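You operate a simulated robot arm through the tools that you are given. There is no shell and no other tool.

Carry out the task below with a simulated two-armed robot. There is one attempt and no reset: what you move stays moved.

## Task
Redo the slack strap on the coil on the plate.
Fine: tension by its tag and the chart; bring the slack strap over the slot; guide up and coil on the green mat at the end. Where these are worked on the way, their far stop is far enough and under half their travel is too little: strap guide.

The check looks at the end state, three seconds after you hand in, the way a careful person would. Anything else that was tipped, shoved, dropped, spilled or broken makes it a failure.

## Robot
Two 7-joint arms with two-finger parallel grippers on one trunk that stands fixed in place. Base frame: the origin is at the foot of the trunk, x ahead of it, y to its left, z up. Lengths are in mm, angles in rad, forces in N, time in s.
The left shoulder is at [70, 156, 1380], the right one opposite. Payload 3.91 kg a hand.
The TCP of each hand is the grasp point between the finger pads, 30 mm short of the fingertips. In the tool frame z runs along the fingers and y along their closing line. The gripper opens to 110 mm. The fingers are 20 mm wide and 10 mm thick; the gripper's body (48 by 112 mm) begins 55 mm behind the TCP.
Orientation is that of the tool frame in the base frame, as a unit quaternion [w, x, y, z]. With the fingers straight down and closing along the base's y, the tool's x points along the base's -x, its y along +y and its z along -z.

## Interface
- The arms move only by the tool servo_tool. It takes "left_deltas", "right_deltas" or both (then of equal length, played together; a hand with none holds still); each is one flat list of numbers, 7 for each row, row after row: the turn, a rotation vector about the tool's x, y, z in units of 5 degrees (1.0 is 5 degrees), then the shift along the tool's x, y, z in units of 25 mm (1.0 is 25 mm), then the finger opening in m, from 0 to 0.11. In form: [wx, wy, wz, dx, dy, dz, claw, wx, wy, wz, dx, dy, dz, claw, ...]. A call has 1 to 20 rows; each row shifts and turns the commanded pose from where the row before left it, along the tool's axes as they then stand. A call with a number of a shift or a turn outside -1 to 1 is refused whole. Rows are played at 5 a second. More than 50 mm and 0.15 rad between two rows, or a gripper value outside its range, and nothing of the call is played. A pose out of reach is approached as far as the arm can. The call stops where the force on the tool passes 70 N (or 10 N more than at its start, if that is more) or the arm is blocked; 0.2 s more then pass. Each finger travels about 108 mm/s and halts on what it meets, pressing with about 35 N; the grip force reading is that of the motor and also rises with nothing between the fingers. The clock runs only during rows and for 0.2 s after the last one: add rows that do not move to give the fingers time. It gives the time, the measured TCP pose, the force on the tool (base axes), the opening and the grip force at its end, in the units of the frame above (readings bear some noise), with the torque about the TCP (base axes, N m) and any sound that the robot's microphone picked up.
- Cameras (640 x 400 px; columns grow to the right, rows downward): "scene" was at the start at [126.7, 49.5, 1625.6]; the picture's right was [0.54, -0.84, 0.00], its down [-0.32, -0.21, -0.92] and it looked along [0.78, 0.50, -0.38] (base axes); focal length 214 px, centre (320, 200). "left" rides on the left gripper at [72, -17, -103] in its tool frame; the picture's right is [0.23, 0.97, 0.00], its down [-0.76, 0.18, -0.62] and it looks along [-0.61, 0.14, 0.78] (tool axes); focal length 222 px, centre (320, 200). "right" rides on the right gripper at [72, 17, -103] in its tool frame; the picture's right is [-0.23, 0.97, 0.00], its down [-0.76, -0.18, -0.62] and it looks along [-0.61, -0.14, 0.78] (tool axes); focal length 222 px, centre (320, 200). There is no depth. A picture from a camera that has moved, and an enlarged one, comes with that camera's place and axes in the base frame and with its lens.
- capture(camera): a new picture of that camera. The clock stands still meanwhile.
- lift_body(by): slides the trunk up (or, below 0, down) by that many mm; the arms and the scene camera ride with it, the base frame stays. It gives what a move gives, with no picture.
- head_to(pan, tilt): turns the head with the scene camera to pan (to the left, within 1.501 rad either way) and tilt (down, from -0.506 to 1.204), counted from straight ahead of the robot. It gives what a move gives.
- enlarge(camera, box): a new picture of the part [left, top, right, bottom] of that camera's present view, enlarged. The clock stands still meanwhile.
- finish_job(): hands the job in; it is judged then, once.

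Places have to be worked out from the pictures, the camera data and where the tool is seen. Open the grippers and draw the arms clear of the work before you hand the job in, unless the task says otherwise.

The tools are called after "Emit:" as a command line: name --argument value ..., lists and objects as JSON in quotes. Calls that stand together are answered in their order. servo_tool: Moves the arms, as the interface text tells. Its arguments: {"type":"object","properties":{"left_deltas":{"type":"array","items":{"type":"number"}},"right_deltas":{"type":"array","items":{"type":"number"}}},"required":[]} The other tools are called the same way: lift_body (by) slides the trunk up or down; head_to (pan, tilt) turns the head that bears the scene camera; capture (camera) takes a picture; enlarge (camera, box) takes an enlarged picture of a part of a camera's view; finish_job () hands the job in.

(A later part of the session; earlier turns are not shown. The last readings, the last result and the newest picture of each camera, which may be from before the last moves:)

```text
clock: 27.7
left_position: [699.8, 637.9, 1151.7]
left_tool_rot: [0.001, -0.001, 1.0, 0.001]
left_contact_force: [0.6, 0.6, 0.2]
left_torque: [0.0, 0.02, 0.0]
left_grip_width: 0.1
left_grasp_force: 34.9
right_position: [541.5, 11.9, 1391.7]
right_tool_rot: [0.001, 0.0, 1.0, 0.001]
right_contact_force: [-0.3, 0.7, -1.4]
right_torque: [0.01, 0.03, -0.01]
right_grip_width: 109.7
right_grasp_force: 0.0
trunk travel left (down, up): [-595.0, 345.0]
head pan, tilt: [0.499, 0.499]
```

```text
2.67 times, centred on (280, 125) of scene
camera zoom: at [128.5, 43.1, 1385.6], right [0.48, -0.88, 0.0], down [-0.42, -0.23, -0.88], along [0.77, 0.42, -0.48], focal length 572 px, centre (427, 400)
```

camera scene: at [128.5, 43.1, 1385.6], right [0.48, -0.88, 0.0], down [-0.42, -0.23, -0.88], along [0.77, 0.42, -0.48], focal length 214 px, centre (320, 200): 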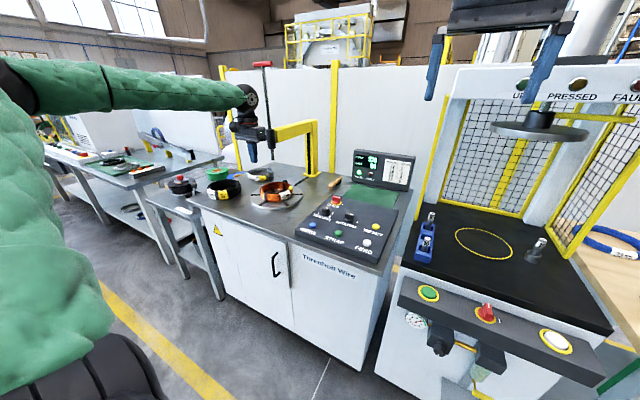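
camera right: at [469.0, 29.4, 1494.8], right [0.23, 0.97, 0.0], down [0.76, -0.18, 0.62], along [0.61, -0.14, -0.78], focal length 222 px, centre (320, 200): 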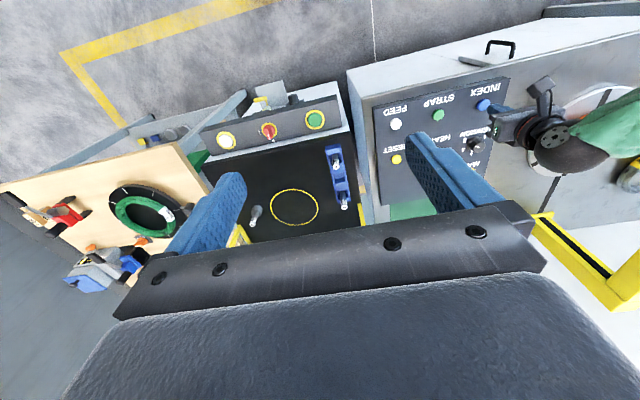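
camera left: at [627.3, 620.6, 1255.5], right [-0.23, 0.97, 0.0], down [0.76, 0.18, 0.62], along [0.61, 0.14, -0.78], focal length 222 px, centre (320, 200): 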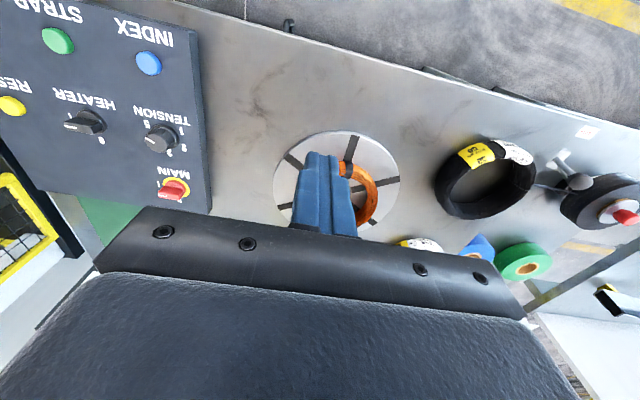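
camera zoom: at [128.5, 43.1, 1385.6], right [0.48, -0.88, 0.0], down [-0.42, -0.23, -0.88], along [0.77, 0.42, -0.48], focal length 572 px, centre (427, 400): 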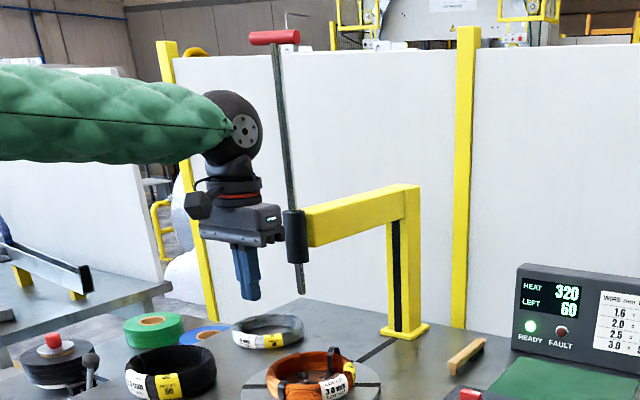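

The slack strap sits on the slot line toward the yellow post. The T-handle bar is at about [895, 716, 1450], spanning y 671–764. I raise the trunk again so the left hand can work it horizontally.

Emit:
lift_body --by 200

Emit:
servo_tool --left_deltas '[0, 0, 0, 0.3, 0.4, -0.92, 0.03, 0, 0, 0, 0.3, 0.4, -0.92, 0.03, 0, 0, 0, 0.3, 0.4, -0.92, 0.03, 0, 0, 0, 0.3, 0.4, -0.92, 0.03, 0, 0, 0, 0.3, 0.4, -0.92, 0.03, 0, 0, 0, 0.3, 0.4, -0.92, 0.03, 0, -1, 0, 0, 0, 0, 0.03, 0, -1, 0, 0, 0, 0, 0.03, 0, -1, 0, 0, 0, 0, 0.03, 0, -1, 0, 0, 0, 0, 0.03, 0, -1, 0, 0, 0, 0, 0.03, 0, -1, 0, 0, 0, 0, 0.03, 0, -1, 0, 0, 0, 0, 0.03, 0, -1, 0, 0, 0, 0, 0.03, 0, -1, 0, 0, 0, 0, 0.03, 0, -1, 0, 0, 0, 0, 0.03, 0, -1, 0, 0, 0, 0, 0.03, 0, -1, 0, 0, 0, 0, 0.03]'

Emit:
head_to --pan 0.6 --tilt 0.25

Emit:
capture --camera "scene"

```text
clock: 29.9
left_position: [699.9, 637.5, 1351.6]
left_tool_rot: [0.0, -0.001, 1.0, 0.001]
left_contact_force: [0.2, 0.1, 0.0]
left_torque: [-0.01, 0.0, 0.0]
left_grip_width: 0.0
left_grasp_force: 35.0
right_position: [541.5, 11.2, 1592.2]
right_tool_rot: [0.0, 0.0, 1.0, 0.001]
right_contact_force: [0.0, 0.1, 1.0]
right_torque: [0.02, -0.01, -0.01]
right_grip_width: 110.1
right_grasp_force: 0.0
trunk travel left (down, up): [-795.0, 145.0]
head pan, tilt: [0.499, 0.499]
```

```text
clock: 33.7
left_position: [655.1, 696.8, 1489.8]
left_tool_rot: [0.501, 0.0, 0.865, 0.001]
left_contact_force: [-1.3, 0.1, -0.1]
left_torque: [0.0, -0.01, 0.01]
left_grip_width: 30.0
left_grasp_force: 0.1
right_position: [542.4, 11.7, 1591.4]
right_tool_rot: [0.0, 0.0, 1.0, 0.0]
right_contact_force: [0.0, 0.3, -0.8]
right_torque: [-0.01, -0.01, -0.05]
right_grip_width: 110.0
right_grasp_force: 0.1
trunk travel left (down, up): [-795.0, 145.0]
head pan, tilt: [0.499, 0.499]
```

```text
clock: 34.4
left_position: [653.6, 697.3, 1491.4]
left_tool_rot: [0.501, 0.0, 0.866, 0.001]
left_contact_force: [-0.1, -0.2, 0.5]
left_torque: [0.0, 0.03, 0.01]
left_grip_width: 29.9
left_grasp_force: 0.0
right_position: [541.8, 11.3, 1591.6]
right_tool_rot: [0.001, 0.001, 1.0, -0.001]
right_contact_force: [-0.2, 0.0, -0.2]
right_torque: [0.0, -0.03, 0.02]
right_grip_width: 110.1
right_grasp_force: 0.1
trunk travel left (down, up): [-795.0, 145.0]
head pan, tilt: [0.6, 0.25]
```

```text
taken
camera scene: at [125.9, 51.9, 1608.7], right [0.56, -0.83, 0.0], down [-0.2, -0.14, -0.97], along [0.8, 0.55, -0.25], focal length 214 px, centre (320, 200)
```

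scene: 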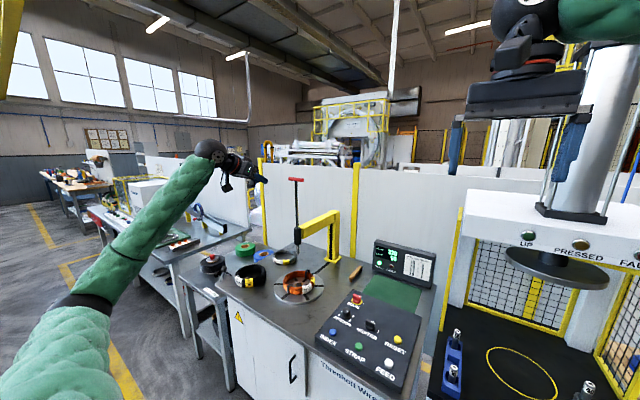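

The tool is tilted 60° so far. I complete the turn to horizontal and then slide forward over the handle bar at z≈1490.

Emit:
servo_tool --left_deltas '[0, -1, 0, 0, 0, 0, 0.03, 0, -1, 0, 0, 0, 0, 0.03, 0, -1, 0, 0, 0, 0, 0.03, 0, -1, 0, 0, 0, 0, 0.03, 0, -1, 0, 0, 0, 0, 0.03, 0, -1, 0, 0, 0, 0, 0.03, 0, 0, 0, 0, 0.063, 0.8, 0.03, 0, 0, 0, 0, 0.063, 0.8, 0.03, 0, 0, 0, 0, 0.063, 0.8, 0.03, 0, 0, 0, 0, 0.063, 0.8, 0.03, 0, 0, 0, 0, 0.063, 0.8, 0.03, 0, 0, 0, 0, 0.063, 0.8, 0.03, 0, 0, 0, 0, 0.063, 0.8, 0.03, 0, 0, 0, 0, 0.063, 0.8, 0.03, 0, 0, 0, 0, 0.063, 0.8, 0.03, 0, 0, 0, 0, 0.063, 0.8, 0.03]'

Emit:
enlarge --camera "scene" --box '[200, 120, 360, 270]'

Emit:
capture --camera "left"

```text
clock: 37.8
left_position: [854.0, 713.6, 1492.9]
left_tool_rot: [0.707, -0.001, 0.707, 0.002]
left_contact_force: [0.3, -0.1, 0.3]
left_torque: [0.03, -0.04, 0.0]
left_grip_width: 30.2
left_grasp_force: 0.0
right_position: [542.5, 12.1, 1592.2]
right_tool_rot: [0.0, 0.0, 1.0, 0.0]
right_contact_force: [-0.6, -1.2, 0.4]
right_torque: [0.01, 0.03, 0.04]
right_grip_width: 110.2
right_grasp_force: 0.0
trunk travel left (down, up): [-795.0, 145.0]
head pan, tilt: [0.6, 0.25]
```

```text
2.67 times, centred on (280, 195) of scene
camera zoom: at [127.0, 51.8, 1608.6], right [0.57, -0.82, 0.0], down [-0.2, -0.14, -0.97], along [0.8, 0.55, -0.25], focal length 572 px, centre (427, 213)
```

zoom: 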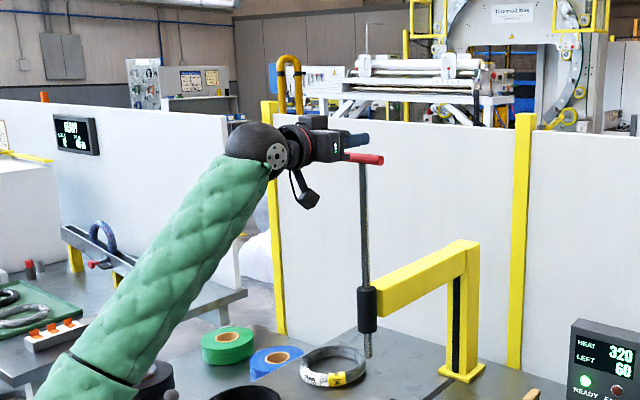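

```text
taken
camera left: at [751.4, 697.3, 1420.0], right [0.0, 0.97, -0.23], down [-0.62, 0.17, 0.76], along [0.78, 0.14, 0.61], focal length 222 px, centre (320, 200)
```

left: 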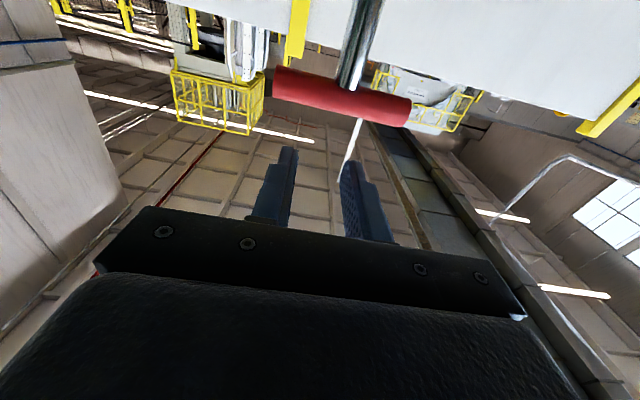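

The bar shows at z≈1452 just ahead of and below the fingers. I go 37 mm further forward, then press down gently to test the guide's resistance.

Emit:
servo_tool --left_deltas '[0, 0, 0, 0, 0.05, 0.75, 0.03, 0, 0, 0, 0, 0.05, 0.75, 0.03, 0, 0, 0, 0.6, 0, 0, 0.03, 0, 0, 0, 0.6, 0, 0, 0.03, 0, 0, 0, 0.6, 0, 0, 0.03, 0, 0, 0, 0.6, 0, 0, 0.03]'

Emit:
enlarge --camera "scene" --box '[200, 120, 360, 270]'

```text
clock: 39.2
left_position: [890.9, 717.1, 1430.6]
left_tool_rot: [0.708, 0.0, 0.707, 0.001]
left_contact_force: [-0.1, 0.0, -0.6]
left_torque: [0.01, 0.0, -0.03]
left_grip_width: 29.9
left_grasp_force: 0.0
right_position: [542.2, 11.2, 1591.1]
right_tool_rot: [0.0, 0.001, 1.0, 0.0]
right_contact_force: [-0.7, -0.2, -0.6]
right_torque: [-0.01, 0.0, 0.0]
right_grip_width: 110.1
right_grasp_force: 0.1
trunk travel left (down, up): [-795.0, 145.0]
head pan, tilt: [0.6, 0.25]
```

```text
2.67 times, centred on (280, 195) of scene
camera zoom: at [125.8, 52.5, 1608.8], right [0.56, -0.83, 0.0], down [-0.2, -0.14, -0.97], along [0.8, 0.55, -0.25], focal length 572 px, centre (427, 213)
```

zoom: 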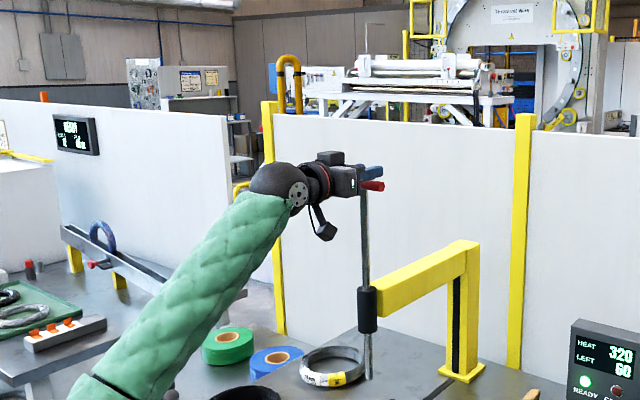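

The handle moves down with almost no resistance. I continue down towards its stop, slowing near the end.

Emit:
servo_tool --left_deltas '[0, 0, 0, 0.6, 0, 0, 0.03, 0, 0, 0, 0.6, 0, 0, 0.03, 0, 0, 0, 0.6, 0, 0, 0.03, 0, 0, 0, 0.6, 0, 0, 0.03, 0, 0, 0, 0.6, 0, 0, 0.03, 0, 0, 0, 0.6, 0, 0, 0.03, 0, 0, 0, 0.6, 0, 0, 0.03, 0, 0, 0, 0.25, 0, 0, 0.03, 0, 0, 0, 0.25, 0, 0, 0.03, 0, 0, 0, 0.25, 0, 0, 0.03]'

Emit:
enlarge --camera "scene" --box '[200, 120, 360, 300]'

```text
clock: 41.4
left_position: [893.1, 715.9, 1304.1]
left_tool_rot: [0.707, 0.0, 0.707, 0.002]
left_contact_force: [-0.4, -0.4, -0.3]
left_torque: [-0.02, 0.0, 0.0]
left_grip_width: 29.9
left_grasp_force: 0.0
right_position: [543.6, 12.0, 1592.0]
right_tool_rot: [-0.001, 0.001, 1.0, 0.0]
right_contact_force: [-0.7, 0.3, -0.6]
right_torque: [0.01, -0.02, 0.01]
right_grip_width: 109.7
right_grasp_force: 0.2
trunk travel left (down, up): [-795.0, 145.0]
head pan, tilt: [0.6, 0.25]
```

```text
2.22 times, centred on (280, 210) of scene
camera zoom: at [126.3, 52.2, 1608.7], right [0.56, -0.83, 0.0], down [-0.2, -0.14, -0.97], along [0.8, 0.55, -0.25], focal length 477 px, centre (409, 178)
```

zoom: 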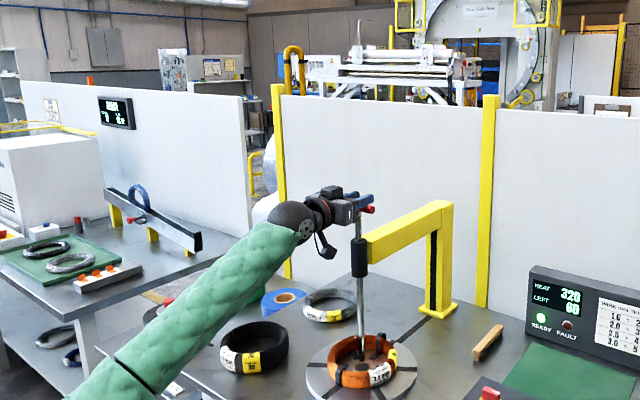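

The rod's tip is nearly at the hub and there is still no resistance. I keep pressing in small steps until it stops.

Emit:
servo_tool --left_deltas '[0, 0, 0, 0.25, 0, 0, 0.03, 0, 0, 0, 0.25, 0, 0, 0.03, 0, 0, 0, 0.25, 0, 0, 0.03, 0, 0, 0, 0.25, 0, 0, 0.03, 0, 0, 0, 0.25, 0, 0, 0.03, 0, 0, 0, 0.25, 0, 0, 0.03]'

Emit:
enlarge --camera "scene" --box '[230, 180, 350, 300]'

```text
clock: 42.8
left_position: [891.8, 716.6, 1269.4]
left_tool_rot: [0.707, 0.0, 0.707, 0.001]
left_contact_force: [0.2, 0.3, 0.2]
left_torque: [-0.02, 0.03, -0.02]
left_grip_width: 30.2
left_grasp_force: 0.0
right_position: [541.8, 11.9, 1590.5]
right_tool_rot: [0.0, 0.0, 1.0, 0.0]
right_contact_force: [-1.5, -0.4, -0.4]
right_torque: [-0.02, 0.01, 0.0]
right_grip_width: 110.1
right_grasp_force: 0.0
trunk travel left (down, up): [-795.0, 145.0]
head pan, tilt: [0.6, 0.25]
```

```text
3.33 times, centred on (290, 240) of scene
camera zoom: at [126.1, 52.2, 1608.7], right [0.56, -0.83, 0.0], down [-0.2, -0.14, -0.97], along [0.8, 0.55, -0.25], focal length 715 px, centre (420, 67)
```

zoom: 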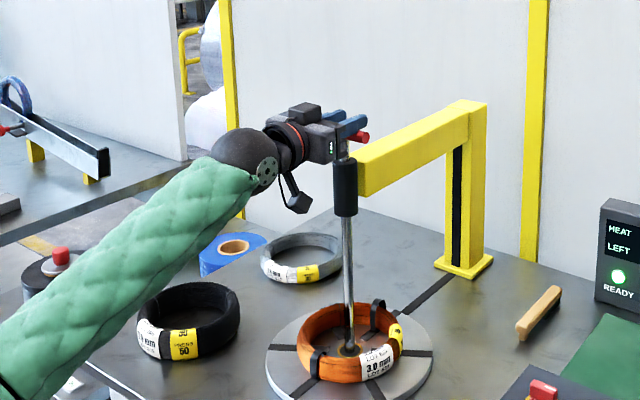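

The tip is now entering the hub hole with the bar about 40 mm above the bushing. I press on in small steps looking for the stop.

Emit:
servo_tool --left_deltas '[0, 0, 0, 0.2, 0, 0, 0.03, 0, 0, 0, 0.2, 0, 0, 0.03, 0, 0, 0, 0.2, 0, 0, 0.03, 0, 0, 0, 0.2, 0, 0, 0.03]'

Emit:
enlarge --camera "scene" --box '[255, 190, 325, 290]'

```text
clock: 43.8
left_position: [892.6, 715.4, 1250.4]
left_tool_rot: [0.708, 0.001, 0.706, 0.001]
left_contact_force: [3.7, 2.0, 8.9]
left_torque: [-0.13, -0.12, 0.08]
left_grip_width: 29.1
left_grasp_force: 0.1
right_position: [541.3, 10.5, 1593.4]
right_tool_rot: [-0.001, -0.001, 1.0, 0.001]
right_contact_force: [0.6, 0.7, -0.1]
right_torque: [-0.01, 0.02, -0.02]
right_grip_width: 109.9
right_grasp_force: 0.1
trunk travel left (down, up): [-795.0, 145.0]
head pan, tilt: [0.6, 0.25]
```

```text
4.00 times, centred on (290, 240) of scene
camera zoom: at [125.3, 51.2, 1609.1], right [0.56, -0.83, 0.0], down [-0.2, -0.14, -0.97], along [0.8, 0.55, -0.25], focal length 858 px, centre (440, 40)
```

zoom: 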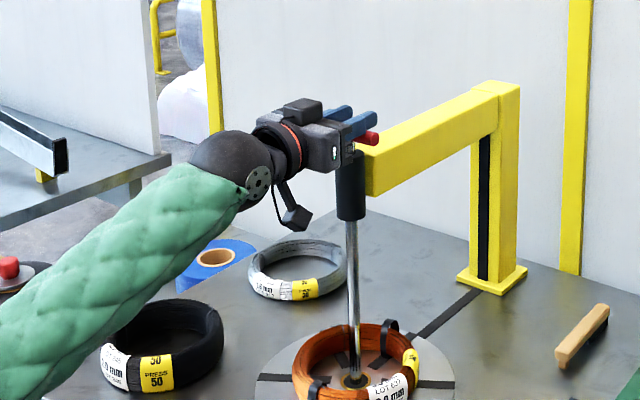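

Contact force has begun (about 9 N). I press slightly more to confirm it's the stop.

Emit:
servo_tool --left_deltas '[0, 0, 0, 0.15, 0, 0, 0.03, 0, 0, 0, 0.15, 0, 0, 0.03]'

```text
clock: 44.4
left_position: [891.0, 715.2, 1250.9]
left_tool_rot: [0.712, 0.001, 0.703, 0.002]
left_contact_force: [20.7, 6.6, 51.0]
left_torque: [-0.7, -0.65, 0.43]
left_grip_width: 26.5
left_grasp_force: 0.1
right_position: [539.0, 8.1, 1593.0]
right_tool_rot: [0.0, 0.0, 1.0, 0.0]
right_contact_force: [0.6, 0.3, -0.1]
right_torque: [0.01, 0.0, -0.01]
right_grip_width: 110.1
right_grasp_force: 0.1
trunk travel left (down, up): [-795.0, 145.0]
head pan, tilt: [0.6, 0.25]
```

That's the stop (51 N at z 1250). I ease the left hand off to near zero force, keeping it just over the bar, and bring the right hand toward the STRAP button at about [718, 288].

Emit:
servo_tool --left_deltas '[0, 0, 0, -0.15, 0, 0, 0.03, 0, 0, 0, -0.15, 0, 0, 0.03]'

Emit:
servo_tool --right_deltas '[0, 0, 0, -0.352, 0.552, 1, 0.08, 0, 0, 0, -0.352, 0.552, 1, 0.05, 0, 0, 0, -0.352, 0.552, 1, 0.02, 0, 0, 0, -0.352, 0.552, 1, 0, 0, 0, 0, -0.352, 0.552, 1, 0, 0, 0, 0, -0.352, 0.552, 1, 0, 0, 0, 0, -0.352, 0.552, 1, 0, 0, 0, 0, -0.352, 0.552, 1, 0, 0, 0, 0, -0.352, 0.552, 1, 0, 0, 0, 0, -0.352, 0.552, 1, 0, 0, 0, 0, -0.352, 0.552, 1, 0, 0, 0, 0, -0.352, 0.552, 1, 0, 0, 0, 0, -0.352, 0.552, 1, 0, 0, 0, 0, -0.352, 0.552, 1, 0, 0, 0, 0, -0.352, 0.552, 1, 0, 0, 0, 0, -0.352, 0.552, 1, 0, 0, 0, 0, -0.352, 0.552, 1, 0, 0, 0, 0, -0.352, 0.552, 1, 0]'

Emit:
capture --camera "right"

Emit:
capture --camera "scene"

```text
clock: 45.0
left_position: [891.5, 713.9, 1250.8]
left_tool_rot: [0.708, 0.0, 0.706, 0.002]
left_contact_force: [11.4, 4.0, 36.4]
left_torque: [-0.38, -0.47, -0.04]
left_grip_width: 26.6
left_grasp_force: 0.2
right_position: [539.9, 9.9, 1592.4]
right_tool_rot: [0.001, 0.0, 1.0, 0.001]
right_contact_force: [0.5, 0.5, 0.0]
right_torque: [0.0, -0.03, -0.02]
right_grip_width: 110.1
right_grasp_force: 0.1
trunk travel left (down, up): [-795.0, 145.0]
head pan, tilt: [0.6, 0.25]
```

```text
clock: 48.8
left_position: [890.4, 716.1, 1251.8]
left_tool_rot: [0.708, 0.001, 0.706, 0.001]
left_contact_force: [-2.9, -0.3, 15.7]
left_torque: [-0.26, -0.09, -0.25]
left_grip_width: 30.1
left_grasp_force: 0.0
right_position: [699.3, 259.5, 1140.4]
right_tool_rot: [0.0, 0.0, 1.0, 0.001]
right_contact_force: [-0.5, -0.8, 0.3]
right_torque: [0.0, -0.04, -0.02]
right_grip_width: 0.0
right_grasp_force: 34.7
trunk travel left (down, up): [-795.0, 145.0]
head pan, tilt: [0.6, 0.25]
```

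```text
taken
camera right: at [626.6, 278.0, 1243.8], right [0.23, 0.97, 0.0], down [0.76, -0.18, 0.62], along [0.61, -0.14, -0.78], focal length 222 px, centre (320, 200)
```

right: 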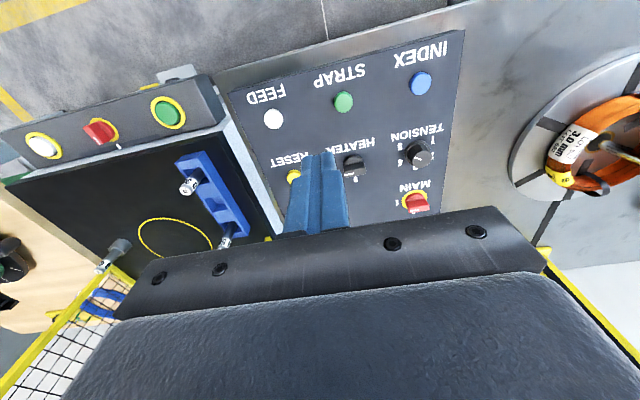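

```text
taken
camera scene: at [123.8, 51.2, 1609.1], right [0.56, -0.83, 0.0], down [-0.2, -0.14, -0.97], along [0.8, 0.55, -0.25], focal length 214 px, centre (320, 200)
```

scene: 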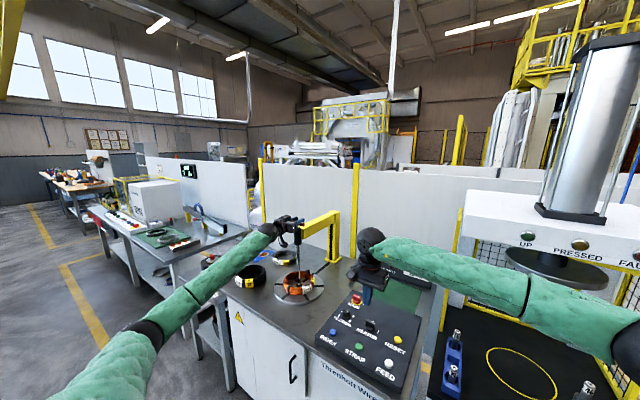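

The STRAP button works out at about [722, 290, 900]. I also take a closer look at the MAIN/HEATER pointers and the coil from this vantage before moving in.

Emit:
enlarge --camera "right" --box '[340, 110, 460, 225]'

Emit:
enlarge --camera "right" --box '[500, 50, 640, 270]'

Emit:
servo_tool --right_deltas '[0, 0, 0, -0.11, 0.153, 0.885, 0, 0, 0, 0, -0.11, 0.153, 0.885, 0, 0, 0, 0, -0.11, 0.153, 0.885, 0, 0, 0, 0, -0.11, 0.153, 0.885, 0, 0, 0, 0, -0.11, 0.153, 0.885, 0, 0, 0, 0, -0.11, 0.153, 0.885, 0, 0, 0, 0, -0.11, 0.153, 0.885, 0, 0, 0, 0, -0.11, 0.153, 0.885, 0]'

Emit:
capture --camera "right"

```text
3.48 times, centred on (400, 168) of right
camera zoom: at [626.6, 278.0, 1243.8], right [0.23, 0.97, 0.0], down [0.76, -0.18, 0.62], along [0.61, -0.14, -0.78], focal length 773 px, centre (42, 313)
```

zoom: 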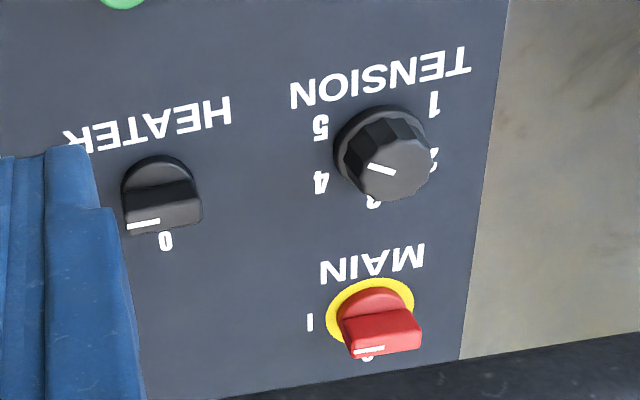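

```text
1.82 times, centred on (570, 160) of right
camera zoom: at [626.6, 278.0, 1243.8], right [0.23, 0.97, 0.0], down [0.76, -0.18, 0.62], along [0.61, -0.14, -0.78], focal length 404 px, centre (-134, 273)
```

zoom: 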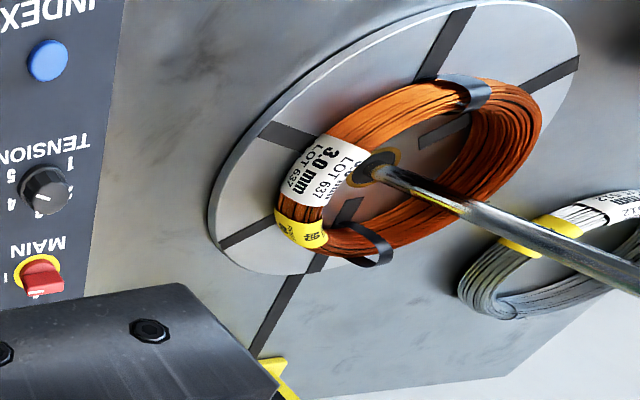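

```text
clock: 50.6
left_position: [891.4, 716.2, 1250.3]
left_tool_rot: [0.709, 0.001, 0.706, 0.001]
left_contact_force: [-1.2, -0.2, 17.5]
left_torque: [-0.27, -0.12, 0.02]
left_grip_width: 30.4
left_grasp_force: 0.0
right_position: [721.6, 291.1, 965.8]
right_tool_rot: [0.0, -0.001, 1.0, -0.001]
right_contact_force: [-0.3, 0.8, 0.4]
right_torque: [0.03, 0.01, 0.01]
right_grip_width: 0.1
right_grasp_force: 35.4
trunk travel left (down, up): [-795.0, 145.0]
head pan, tilt: [0.6, 0.25]
```

```text
taken
camera right: at [649.2, 309.5, 1068.5], right [0.23, 0.97, 0.0], down [0.76, -0.18, 0.62], along [0.61, -0.14, -0.78], focal length 222 px, centre (320, 200)
```

right: 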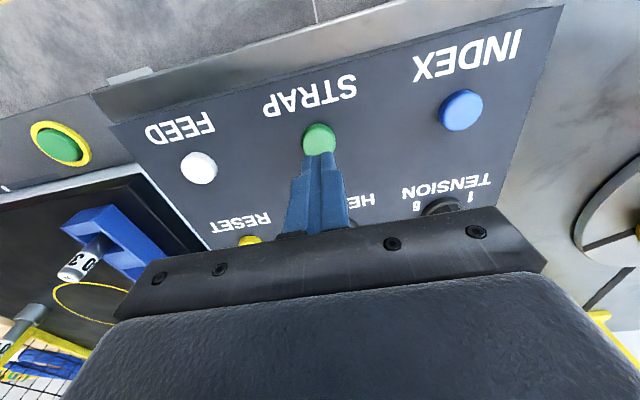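

Both switches point to 1, tension to 5, guide is down and the slack loop lies over the slot. I press STRAP.

Emit:
servo_tool --right_deltas '[0, 0, 0, 0, 0, 0.8, 0, 0, 0, 0, 0, 0, 0.45, 0, 0, 0, 0, 0, 0, 0.17, 0, 0, 0, 0, 0, 0, 0.14, 0, 0, 0, 0, 0, 0, 0, 0]'

Emit:
enlarge --camera "scene" --box '[240, 220, 430, 340]'

```text
clock: 51.8
left_position: [891.0, 714.5, 1251.6]
left_tool_rot: [0.708, 0.001, 0.706, 0.0]
left_contact_force: [0.6, 0.9, 16.7]
left_torque: [-0.3, -0.18, 0.05]
left_grip_width: 29.8
left_grasp_force: 0.1
right_position: [723.2, 291.6, 928.1]
right_tool_rot: [0.0, 0.0, 1.0, 0.001]
right_contact_force: [-1.5, 0.7, 4.9]
right_torque: [0.0, 0.05, 0.02]
right_grip_width: 0.0
right_grasp_force: 34.7
trunk travel left (down, up): [-795.0, 145.0]
head pan, tilt: [0.6, 0.25]
heard: click
```

```text
3.33 times, centred on (335, 280) of scene
camera zoom: at [123.9, 50.7, 1609.0], right [0.56, -0.83, 0.0], down [-0.2, -0.14, -0.97], along [0.8, 0.55, -0.25], focal length 715 px, centre (270, -67)
```

zoom: 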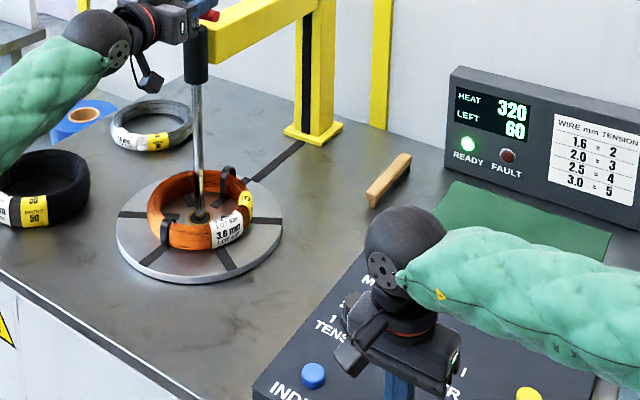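

A click was heard; the count still shows 60. I lift off and wait for the cycle to run.

Emit:
servo_tool --right_deltas '[0, 0, 0, 0, 0, -0.8, 0, 0, 0, 0, 0, 0, -0.8, 0, 0, 0, 0, 0, 0, 0, 0, 0, 0, 0, 0, 0, 0, 0, 0, 0, 0, 0, 0, 0, 0, 0, 0, 0, 0, 0, 0, 0]'

Emit:
enlarge --camera "scene" --box '[240, 220, 430, 340]'

Emit:
enlarge --camera "scene" --box '[270, 260, 330, 305]'

```text
clock: 53.2
left_position: [892.3, 714.5, 1251.0]
left_tool_rot: [0.708, 0.0, 0.706, 0.001]
left_contact_force: [-1.2, -0.7, 17.6]
left_torque: [-0.35, -0.15, -0.02]
left_grip_width: 30.0
left_grasp_force: 0.0
right_position: [720.9, 289.7, 968.0]
right_tool_rot: [0.001, -0.001, 1.0, 0.0]
right_contact_force: [-0.5, 0.1, -1.1]
right_torque: [-0.03, 0.0, -0.01]
right_grip_width: 0.0
right_grasp_force: 34.7
trunk travel left (down, up): [-795.0, 145.0]
head pan, tilt: [0.6, 0.25]
```

```text
3.33 times, centred on (335, 280) of scene
camera zoom: at [124.0, 50.7, 1609.0], right [0.56, -0.83, 0.0], down [-0.2, -0.14, -0.97], along [0.8, 0.55, -0.25], focal length 715 px, centre (270, -67)
```

zoom: 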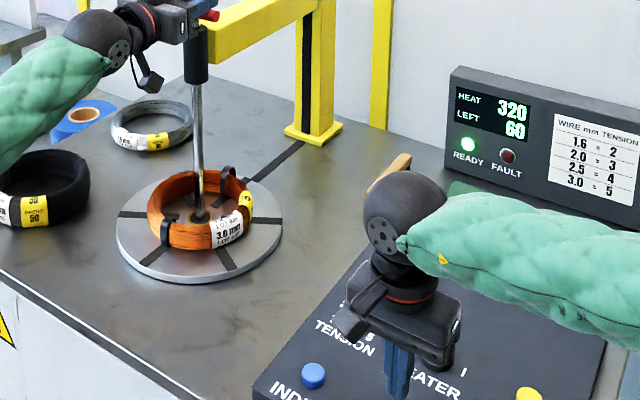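

```text
8.89 times, centred on (300, 282) of scene
camera zoom: at [124.0, 50.7, 1609.0], right [0.56, -0.83, 0.0], down [-0.2, -0.14, -0.97], along [0.8, 0.55, -0.25], focal length 1906 px, centre (498, -533)
```

zoom: 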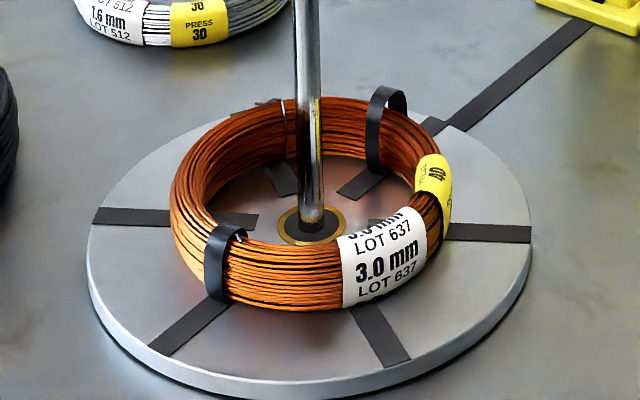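

No change yet: the strap is still slack and the count is 60, with no fault. I wait a few seconds more in case the cycle takes time.

Emit:
servo_tool --right_deltas '[0, 0, 0, 0, 0, 0, 0, 0, 0, 0, 0, 0, 0, 0, 0, 0, 0, 0, 0, 0, 0, 0, 0, 0, 0, 0, 0, 0, 0, 0, 0, 0, 0, 0, 0, 0, 0, 0, 0, 0, 0, 0, 0, 0, 0, 0, 0, 0, 0, 0, 0, 0, 0, 0, 0, 0, 0, 0, 0, 0, 0, 0, 0, 0, 0, 0, 0, 0, 0, 0, 0, 0, 0, 0, 0, 0, 0]'

Emit:
enlarge --camera "scene" --box '[240, 220, 430, 340]'

Emit:
capture --camera "right"

```text
clock: 55.6
left_position: [891.4, 714.6, 1251.9]
left_tool_rot: [0.708, -0.001, 0.706, 0.002]
left_contact_force: [-1.2, 0.0, 17.7]
left_torque: [-0.31, -0.16, 0.01]
left_grip_width: 29.9
left_grasp_force: 0.0
right_position: [720.0, 291.9, 967.4]
right_tool_rot: [0.0, 0.001, 1.0, 0.0]
right_contact_force: [-0.6, 0.3, 0.4]
right_torque: [0.0, 0.02, -0.01]
right_grip_width: 0.0
right_grasp_force: 35.0
trunk travel left (down, up): [-795.0, 145.0]
head pan, tilt: [0.6, 0.25]
```

```text
3.33 times, centred on (335, 280) of scene
camera zoom: at [124.0, 50.7, 1609.0], right [0.56, -0.83, 0.0], down [-0.2, -0.14, -0.97], along [0.8, 0.55, -0.25], focal length 715 px, centre (270, -67)
```

zoom: 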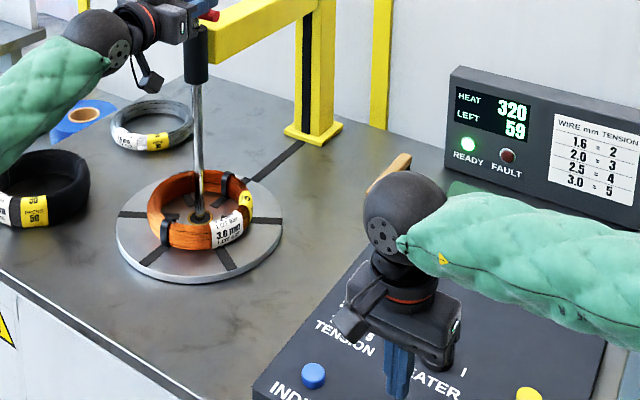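

```text
taken
camera right: at [647.4, 309.8, 1070.7], right [0.23, 0.97, 0.0], down [0.76, -0.18, 0.62], along [0.61, -0.14, -0.78], focal length 222 px, centre (320, 200)
```

right: 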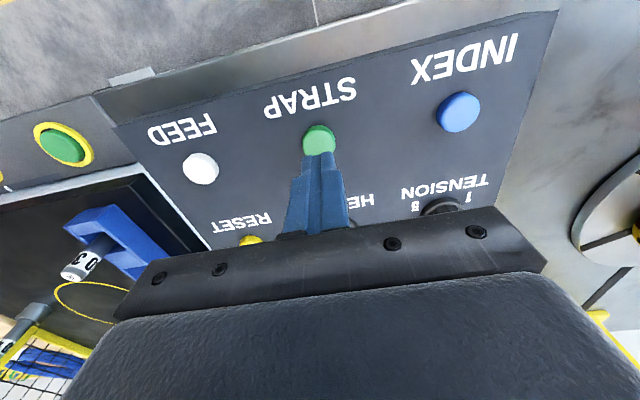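

LEFT has dropped to 59, so the cycle ran. I zoom in on the strap to confirm it is tight.

Emit:
enlarge --camera "scene" --box '[270, 260, 330, 305]'

```text
8.89 times, centred on (300, 282) of scene
camera zoom: at [124.0, 50.7, 1609.0], right [0.56, -0.83, 0.0], down [-0.2, -0.14, -0.97], along [0.8, 0.55, -0.25], focal length 1906 px, centre (498, -533)
```

zoom: 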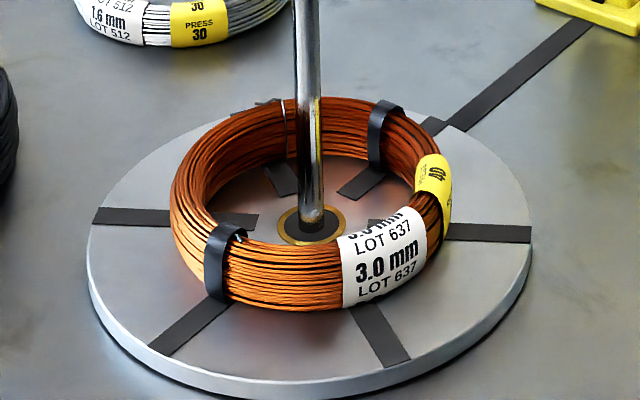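

The strap is now tight. I withdraw the right hand up and away, while the left hand lifts off the bar, backs out, opens wide and comes down level with the bar ends.

Emit:
servo_tool --left_deltas '[0, 0, 0, -0.6, 0, 0, 0.03, 0, 0, 0, 0, 0, -0.8, 0.03, 0, 0, 0, 0, 0, -0.8, 0.03, 0, 0, 0, 0, 0, -0.8, 0.03, 0, 0, 0, 0, 0, -0.8, 0.03, 0, 0, 0, 0.65, 0.05, 0, 0.11, 0, 0, 0, 0.65, 0.05, 0, 0.11, 0, 0, 0, 0, 0, 0, 0.11, 0, 0, 0, 0, 0, 0, 0.11, 0, 0, 0, 0, 0, 0, 0.11, 0, 0, 0, 0, 0, 0, 0.11, 0, 0, 0, 0, 0, 0, 0.11, 0, 0, 0, 0, 0, 0, 0.11, 0, 0, 0, 0, 0, 0, 0.11, 0, 0, 0, 0, 0, 0, 0.11, 0, 0, 0, 0, 0, 0, 0.11, 0, 0, 0, 0, 0, 0, 0.11, 0, 0, 0, 0, 0, 0, 0.11]' --right_deltas '[0, 0, 0, 0, 0, -0.9, 0, 0, 0, 0, 0, 0, -0.9, 0, 0, 0, 0, 0.4, -0.65, -0.96, 0, 0, 0, 0, 0.4, -0.65, -0.96, 0, 0, 0, 0, 0.4, -0.65, -0.96, 0, 0, 0, 0, 0.4, -0.65, -0.96, 0, 0, 0, 0, 0.4, -0.65, -0.96, 0, 0, 0, 0, 0.4, -0.65, -0.96, 0, 0, 0, 0, 0.4, -0.65, -0.96, 0, 0, 0, 0, 0.4, -0.65, -0.96, 0, 0, 0, 0, 0.4, -0.65, -0.96, 0, 0, 0, 0, 0.4, -0.65, -0.96, 0, 0, 0, 0, 0.4, -0.65, -0.96, 0, 0, 0, 0, 0.4, -0.65, -0.96, 0, 0, 0, 0, 0.4, -0.65, -0.96, 0, 0, 0, 0, 0.4, -0.65, -0.96, 0, 0, 0, 0, 0.4, -0.65, -0.96, 0, 0, 0, 0, 0.4, -0.65, -0.96, 0]'

Emit:
capture --camera "left"

Emit:
enlarge --camera "scene" --box '[230, 180, 350, 300]'

```text
clock: 59.4
left_position: [813.2, 719.5, 1233.5]
left_tool_rot: [0.708, 0.0, 0.706, 0.002]
left_contact_force: [0.1, 0.2, 0.4]
left_torque: [0.01, -0.02, -0.03]
left_grip_width: 109.9
left_grasp_force: 0.0
right_position: [561.7, 29.6, 1396.6]
right_tool_rot: [-0.001, 0.0, 1.0, 0.0]
right_contact_force: [0.1, -0.2, -0.5]
right_torque: [0.01, 0.0, 0.01]
right_grip_width: 0.1
right_grasp_force: 34.7
trunk travel left (down, up): [-795.0, 145.0]
head pan, tilt: [0.6, 0.25]
```

```text
taken
camera left: at [709.4, 702.2, 1161.6], right [0.0, 0.97, -0.23], down [-0.62, 0.18, 0.76], along [0.78, 0.14, 0.61], focal length 222 px, centre (320, 200)
```

left: 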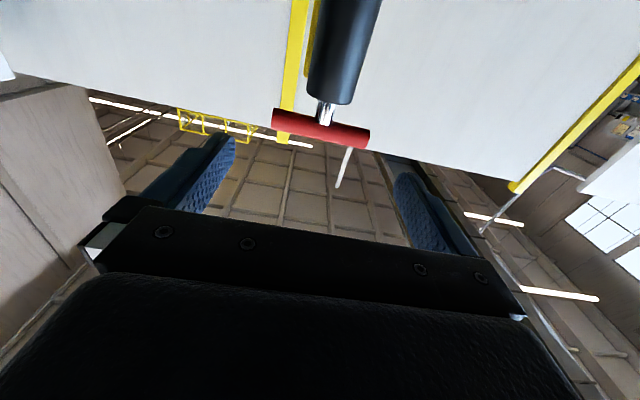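

```text
3.33 times, centred on (290, 240) of scene
camera zoom: at [125.2, 51.5, 1608.8], right [0.57, -0.82, 0.0], down [-0.2, -0.14, -0.97], along [0.8, 0.55, -0.25], focal length 715 px, centre (420, 67)
```

zoom: 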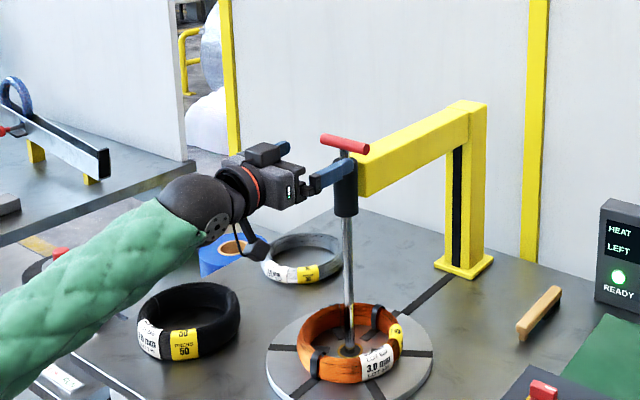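

The guide stays down by itself; the bar is at z≈1231, y≈719, level with the open fingers. I move forward and close on the bar's ends.

Emit:
servo_tool --left_deltas '[0, 0, 0, 0.05, 0, 0.8, 0.11, 0, 0, 0, 0.05, 0, 0.8, 0.11, 0, 0, 0, 0, 0, 0.8, 0.11, 0, 0, 0, 0, 0, 0.8, 0.11, 0, 0, 0, 0, 0, 0, 0.09, 0, 0, 0, 0, 0, 0, 0.075, 0, 0, 0, 0, 0, 0, 0.075, 0, 0, 0, 0, 0, 0, 0.075]'

Emit:
capture --camera "left"

Emit:
enlarge --camera "scene" --box '[230, 180, 350, 300]'

```text
clock: 61.2
left_position: [893.2, 720.4, 1230.3]
left_tool_rot: [0.708, 0.0, 0.707, 0.002]
left_contact_force: [-4.5, 3.4, 0.2]
left_torque: [0.49, 0.81, 1.17]
left_grip_width: 101.6
left_grasp_force: 45.1
right_position: [561.4, 30.6, 1395.8]
right_tool_rot: [0.0, 0.0, 1.0, 0.001]
right_contact_force: [-0.2, 0.2, 0.4]
right_torque: [0.01, -0.02, 0.01]
right_grip_width: 0.2
right_grasp_force: 35.4
trunk travel left (down, up): [-795.0, 145.0]
head pan, tilt: [0.6, 0.25]
```

```text
taken
camera left: at [791.0, 702.7, 1158.1], right [0.0, 0.97, -0.23], down [-0.62, 0.17, 0.76], along [0.78, 0.14, 0.61], focal length 222 px, centre (320, 200)
```

left: 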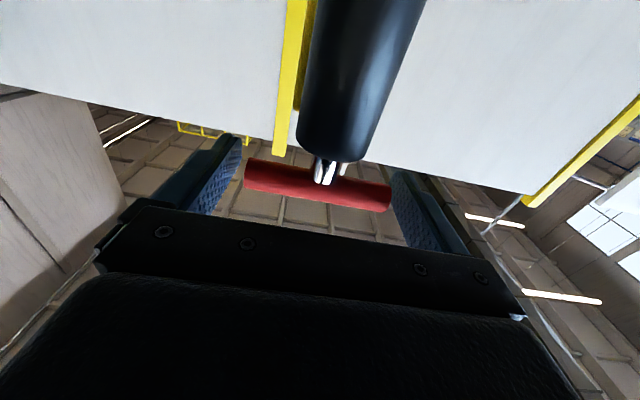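

```text
3.33 times, centred on (290, 240) of scene
camera zoom: at [125.6, 52.3, 1608.8], right [0.57, -0.82, 0.0], down [-0.2, -0.14, -0.97], along [0.8, 0.55, -0.25], focal length 715 px, centre (420, 67)
```

zoom: 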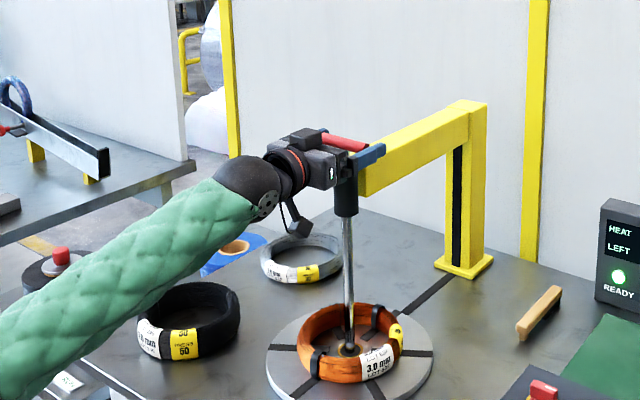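

The fingers hold the bar (101.6 mm). I lift the guide, first partway to see that it follows.

Emit:
servo_tool --left_deltas '[0, 0, 0, -0.3, 0, 0, 0.075, 0, 0, 0, -0.6, 0, 0, 0.075, 0, 0, 0, -0.6, 0, 0, 0.075, 0, 0, 0, -0.6, 0, 0, 0.075]'

Emit:
enlarge --camera "scene" --box '[230, 160, 350, 300]'

```text
clock: 62.2
left_position: [893.7, 719.4, 1279.7]
left_tool_rot: [0.707, 0.0, 0.707, 0.0]
left_contact_force: [13.6, 6.3, -2.0]
left_torque: [0.28, -0.57, 0.68]
left_grip_width: 101.6
left_grasp_force: 45.0
right_position: [564.0, 31.3, 1394.9]
right_tool_rot: [-0.001, 0.0, 1.0, 0.0]
right_contact_force: [-1.1, -0.7, 0.4]
right_torque: [-0.02, 0.01, 0.0]
right_grip_width: 0.1
right_grasp_force: 35.3
trunk travel left (down, up): [-795.0, 145.0]
head pan, tilt: [0.6, 0.25]
```

```text
2.86 times, centred on (290, 230) of scene
camera zoom: at [128.4, 53.1, 1608.5], right [0.56, -0.83, 0.0], down [-0.21, -0.14, -0.97], along [0.8, 0.55, -0.25], focal length 613 px, centre (406, 114)
```

zoom: 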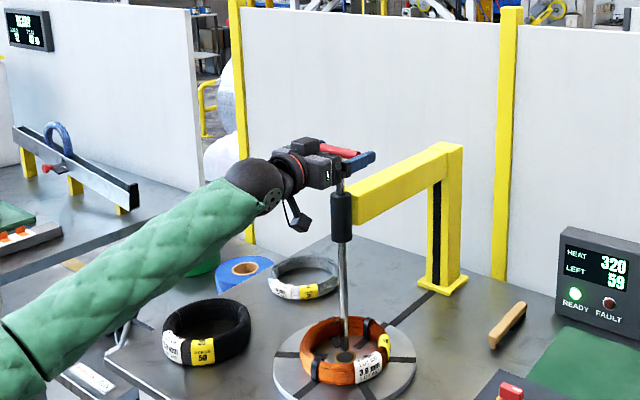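

The guide follows. I lift it the rest of the way to its original height near z 1450.

Emit:
servo_tool --left_deltas '[0, 0, 0, -0.6, 0, 0, 0.075, 0, 0, 0, -0.6, 0, 0, 0.075, 0, 0, 0, -0.6, 0, 0, 0.075, 0, 0, 0, -0.6, 0, 0, 0.075, 0, 0, 0, -0.6, 0, 0, 0.075, 0, 0, 0, -0.6, 0, 0, 0.075, 0, 0, 0, -0.6, 0, 0, 0.075, 0, 0, 0, -0.6, 0, 0, 0.075, 0, 0, 0, -0.6, 0, 0, 0.075, 0, 0, 0, -0.6, 0, 0, 0.075, 0, 0, 0, -0.5, 0, 0, 0.075, 0, 0, 0, -0.2, 0, 0, 0.075, 0, 0, 0, -0.15, 0, 0, 0.075]'

Emit:
enlarge --camera "scene" --box '[230, 140, 350, 300]'

```text
clock: 65.0
left_position: [894.5, 719.8, 1450.1]
left_tool_rot: [0.706, 0.001, 0.708, 0.0]
left_contact_force: [-4.5, 3.1, -16.6]
left_torque: [0.46, -0.96, -0.51]
left_grip_width: 101.9
left_grasp_force: 44.8
right_position: [562.8, 31.5, 1395.0]
right_tool_rot: [-0.001, 0.0, 1.0, -0.002]
right_contact_force: [-0.9, 0.8, 0.3]
right_torque: [0.03, -0.01, 0.0]
right_grip_width: 0.0
right_grasp_force: 34.8
trunk travel left (down, up): [-795.0, 145.0]
head pan, tilt: [0.6, 0.25]
```

```text
2.50 times, centred on (290, 220) of scene
camera zoom: at [127.0, 53.8, 1608.3], right [0.57, -0.82, 0.0], down [-0.2, -0.14, -0.97], along [0.8, 0.55, -0.25], focal length 536 px, centre (395, 150)
```

zoom: 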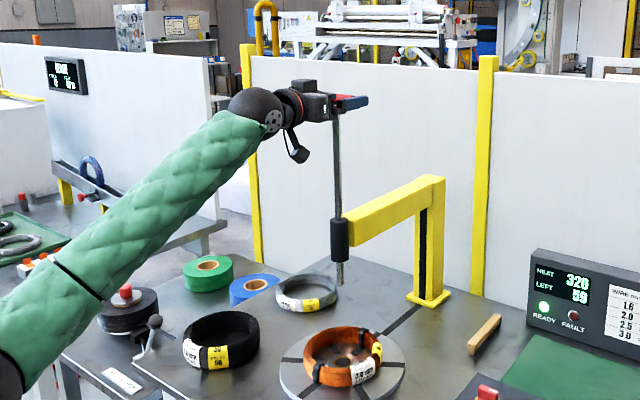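

The guide is at its top stop (−17 N). I open the fingers, back out, and check it stays up.

Emit:
servo_tool --left_deltas '[0, 0, 0, 0.1, 0, 0, 0.11, 0, 0, 0, 0, 0, 0, 0.11, 0, 0, 0, 0, 0, -0.8, 0.11, 0, 0, 0, 0, 0, -0.8, 0.11, 0, 0, 0, 0, 0, -0.8, 0.11, 0, 0, 0, 0, 0, -0.8, 0.11, 0, 0, 0, 0, 0, -0.8, 0.11, 0, 0, 0, 0, 0, -0.8, 0.11]'

Emit:
enlarge --camera "scene" --box '[230, 140, 350, 300]'

```text
clock: 66.8
left_position: [770.3, 718.4, 1450.8]
left_tool_rot: [0.708, 0.001, 0.706, 0.0]
left_contact_force: [-0.2, 0.2, 0.9]
left_torque: [0.02, 0.05, -0.01]
left_grip_width: 110.0
left_grasp_force: 0.0
right_position: [562.6, 31.3, 1397.5]
right_tool_rot: [0.001, 0.0, 1.0, 0.0]
right_contact_force: [0.4, 0.7, 0.3]
right_torque: [-0.03, 0.02, 0.03]
right_grip_width: 0.0
right_grasp_force: 35.5
trunk travel left (down, up): [-795.0, 145.0]
head pan, tilt: [0.6, 0.25]
```

```text
2.50 times, centred on (290, 220) of scene
camera zoom: at [125.2, 52.3, 1608.8], right [0.56, -0.83, 0.0], down [-0.2, -0.14, -0.97], along [0.8, 0.55, -0.25], focal length 536 px, centre (395, 150)
```

zoom: 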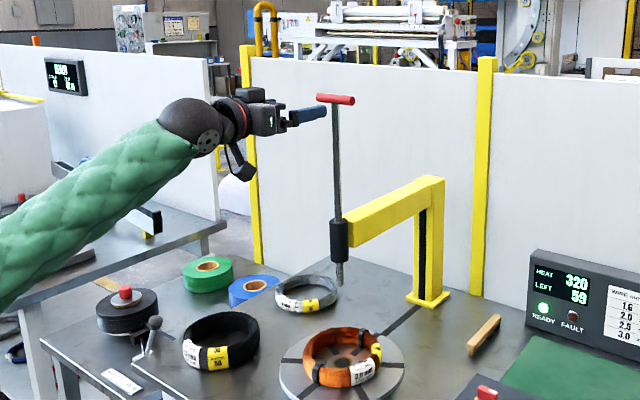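

The guide stays up. For the coil I plan a 45°-tilted grasp, so I need to know how far the arm reaches. I tilt the left hand to 45°, raise the right hand, and then lower the trunk.

Emit:
servo_tool --left_deltas '[0, 1, 0, 0, 0, 0, 0.06, 0, 1, 0, 0, 0, 0, 0.06, 0, 1, 0, 0, 0, 0, 0.06, 0, 1, 0, 0, 0, 0, 0.06, 0, 1, 0, 0, 0, 0, 0.06, 0, 1, 0, 0, 0, 0, 0.06, 0, 1, 0, 0, 0, 0, 0.06, 0, 1, 0, 0, 0, 0, 0.06, 0, 1, 0, 0, 0, 0, 0.06]' --right_deltas '[0, 0, 0, 0.3, 0, -1, 0, 0, 0, 0, 0.3, 0, -1, 0, 0, 0, 0, 0.3, 0, -1, 0, 0, 0, 0, 0.3, 0, -1, 0, 0, 0, 0, 0.3, 0, -1, 0, 0, 0, 0, 0.3, 0, -1, 0, 0, 0, 0, 0.3, 0, -1, 0, 0, 0, 0, 0.3, 0, -1, 0, 0, 0, 0, 0.3, 0, -1, 0]'

Emit:
lift_body --by -280

Emit:
head_to --pan 0.5 --tilt 0.45

Emit:
capture --camera "scene"

Emit:
capture --camera "left"

```text
clock: 68.8
left_position: [770.5, 719.5, 1450.7]
left_tool_rot: [0.383, -0.001, 0.924, 0.002]
left_contact_force: [0.0, -1.2, 0.4]
left_torque: [0.02, -0.01, 0.02]
left_grip_width: 59.8
left_grasp_force: 0.1
right_position: [497.8, 30.4, 1621.0]
right_tool_rot: [0.0, 0.0, 1.0, 0.0]
right_contact_force: [-0.7, -0.3, 0.7]
right_torque: [-0.02, -0.01, 0.02]
right_grip_width: 0.2
right_grasp_force: 35.0
trunk travel left (down, up): [-795.0, 145.0]
head pan, tilt: [0.6, 0.25]
```

```text
clock: 71.7
left_position: [771.8, 717.8, 1171.3]
left_tool_rot: [0.383, 0.0, 0.924, 0.0]
left_contact_force: [-0.1, -0.9, 0.3]
left_torque: [0.02, 0.01, 0.01]
left_grip_width: 60.1
left_grasp_force: 0.0
right_position: [496.8, 29.6, 1341.0]
right_tool_rot: [0.0, 0.0, 1.0, 0.0]
right_contact_force: [0.3, 0.1, -0.4]
right_torque: [0.01, 0.03, -0.02]
right_grip_width: 0.1
right_grasp_force: 35.0
trunk travel left (down, up): [-515.0, 425.0]
head pan, tilt: [0.6, 0.25]
```

```text
clock: 72.4
left_position: [772.3, 718.5, 1170.8]
left_tool_rot: [0.384, 0.0, 0.923, 0.001]
left_contact_force: [-1.1, 0.3, 0.4]
left_torque: [0.04, 0.02, 0.0]
left_grip_width: 60.2
left_grasp_force: 0.0
right_position: [498.1, 29.5, 1341.0]
right_tool_rot: [0.001, 0.0, 1.0, 0.0]
right_contact_force: [-0.3, 0.2, 0.0]
right_torque: [0.03, 0.03, 0.01]
right_grip_width: 0.0
right_grasp_force: 34.6
trunk travel left (down, up): [-515.0, 425.0]
head pan, tilt: [0.499, 0.45]
```

```text
taken
camera scene: at [129.6, 43.3, 1310.1], right [0.48, -0.88, 0.0], down [-0.38, -0.21, -0.9], along [0.79, 0.43, -0.44], focal length 214 px, centre (320, 200)
```

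scene: 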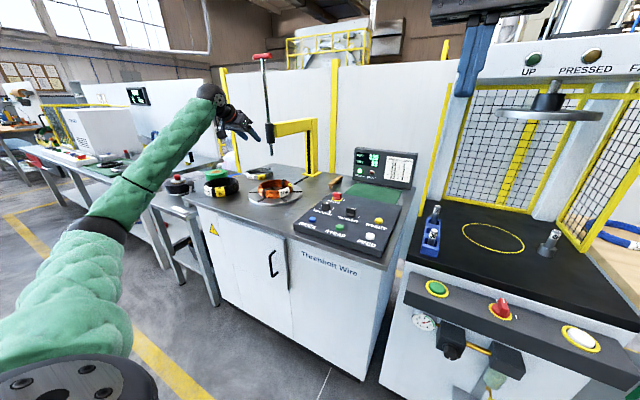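

```text
taken
camera left: at [647.5, 701.1, 1192.9], right [-0.16, 0.97, -0.16], down [0.1, 0.18, 0.98], along [0.98, 0.14, -0.12], focal length 222 px, centre (320, 200)
```

left: 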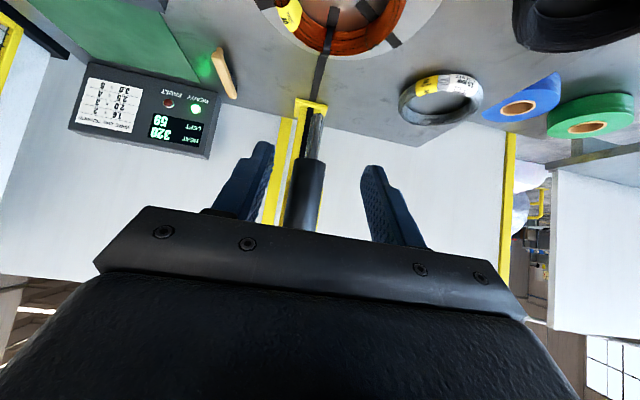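

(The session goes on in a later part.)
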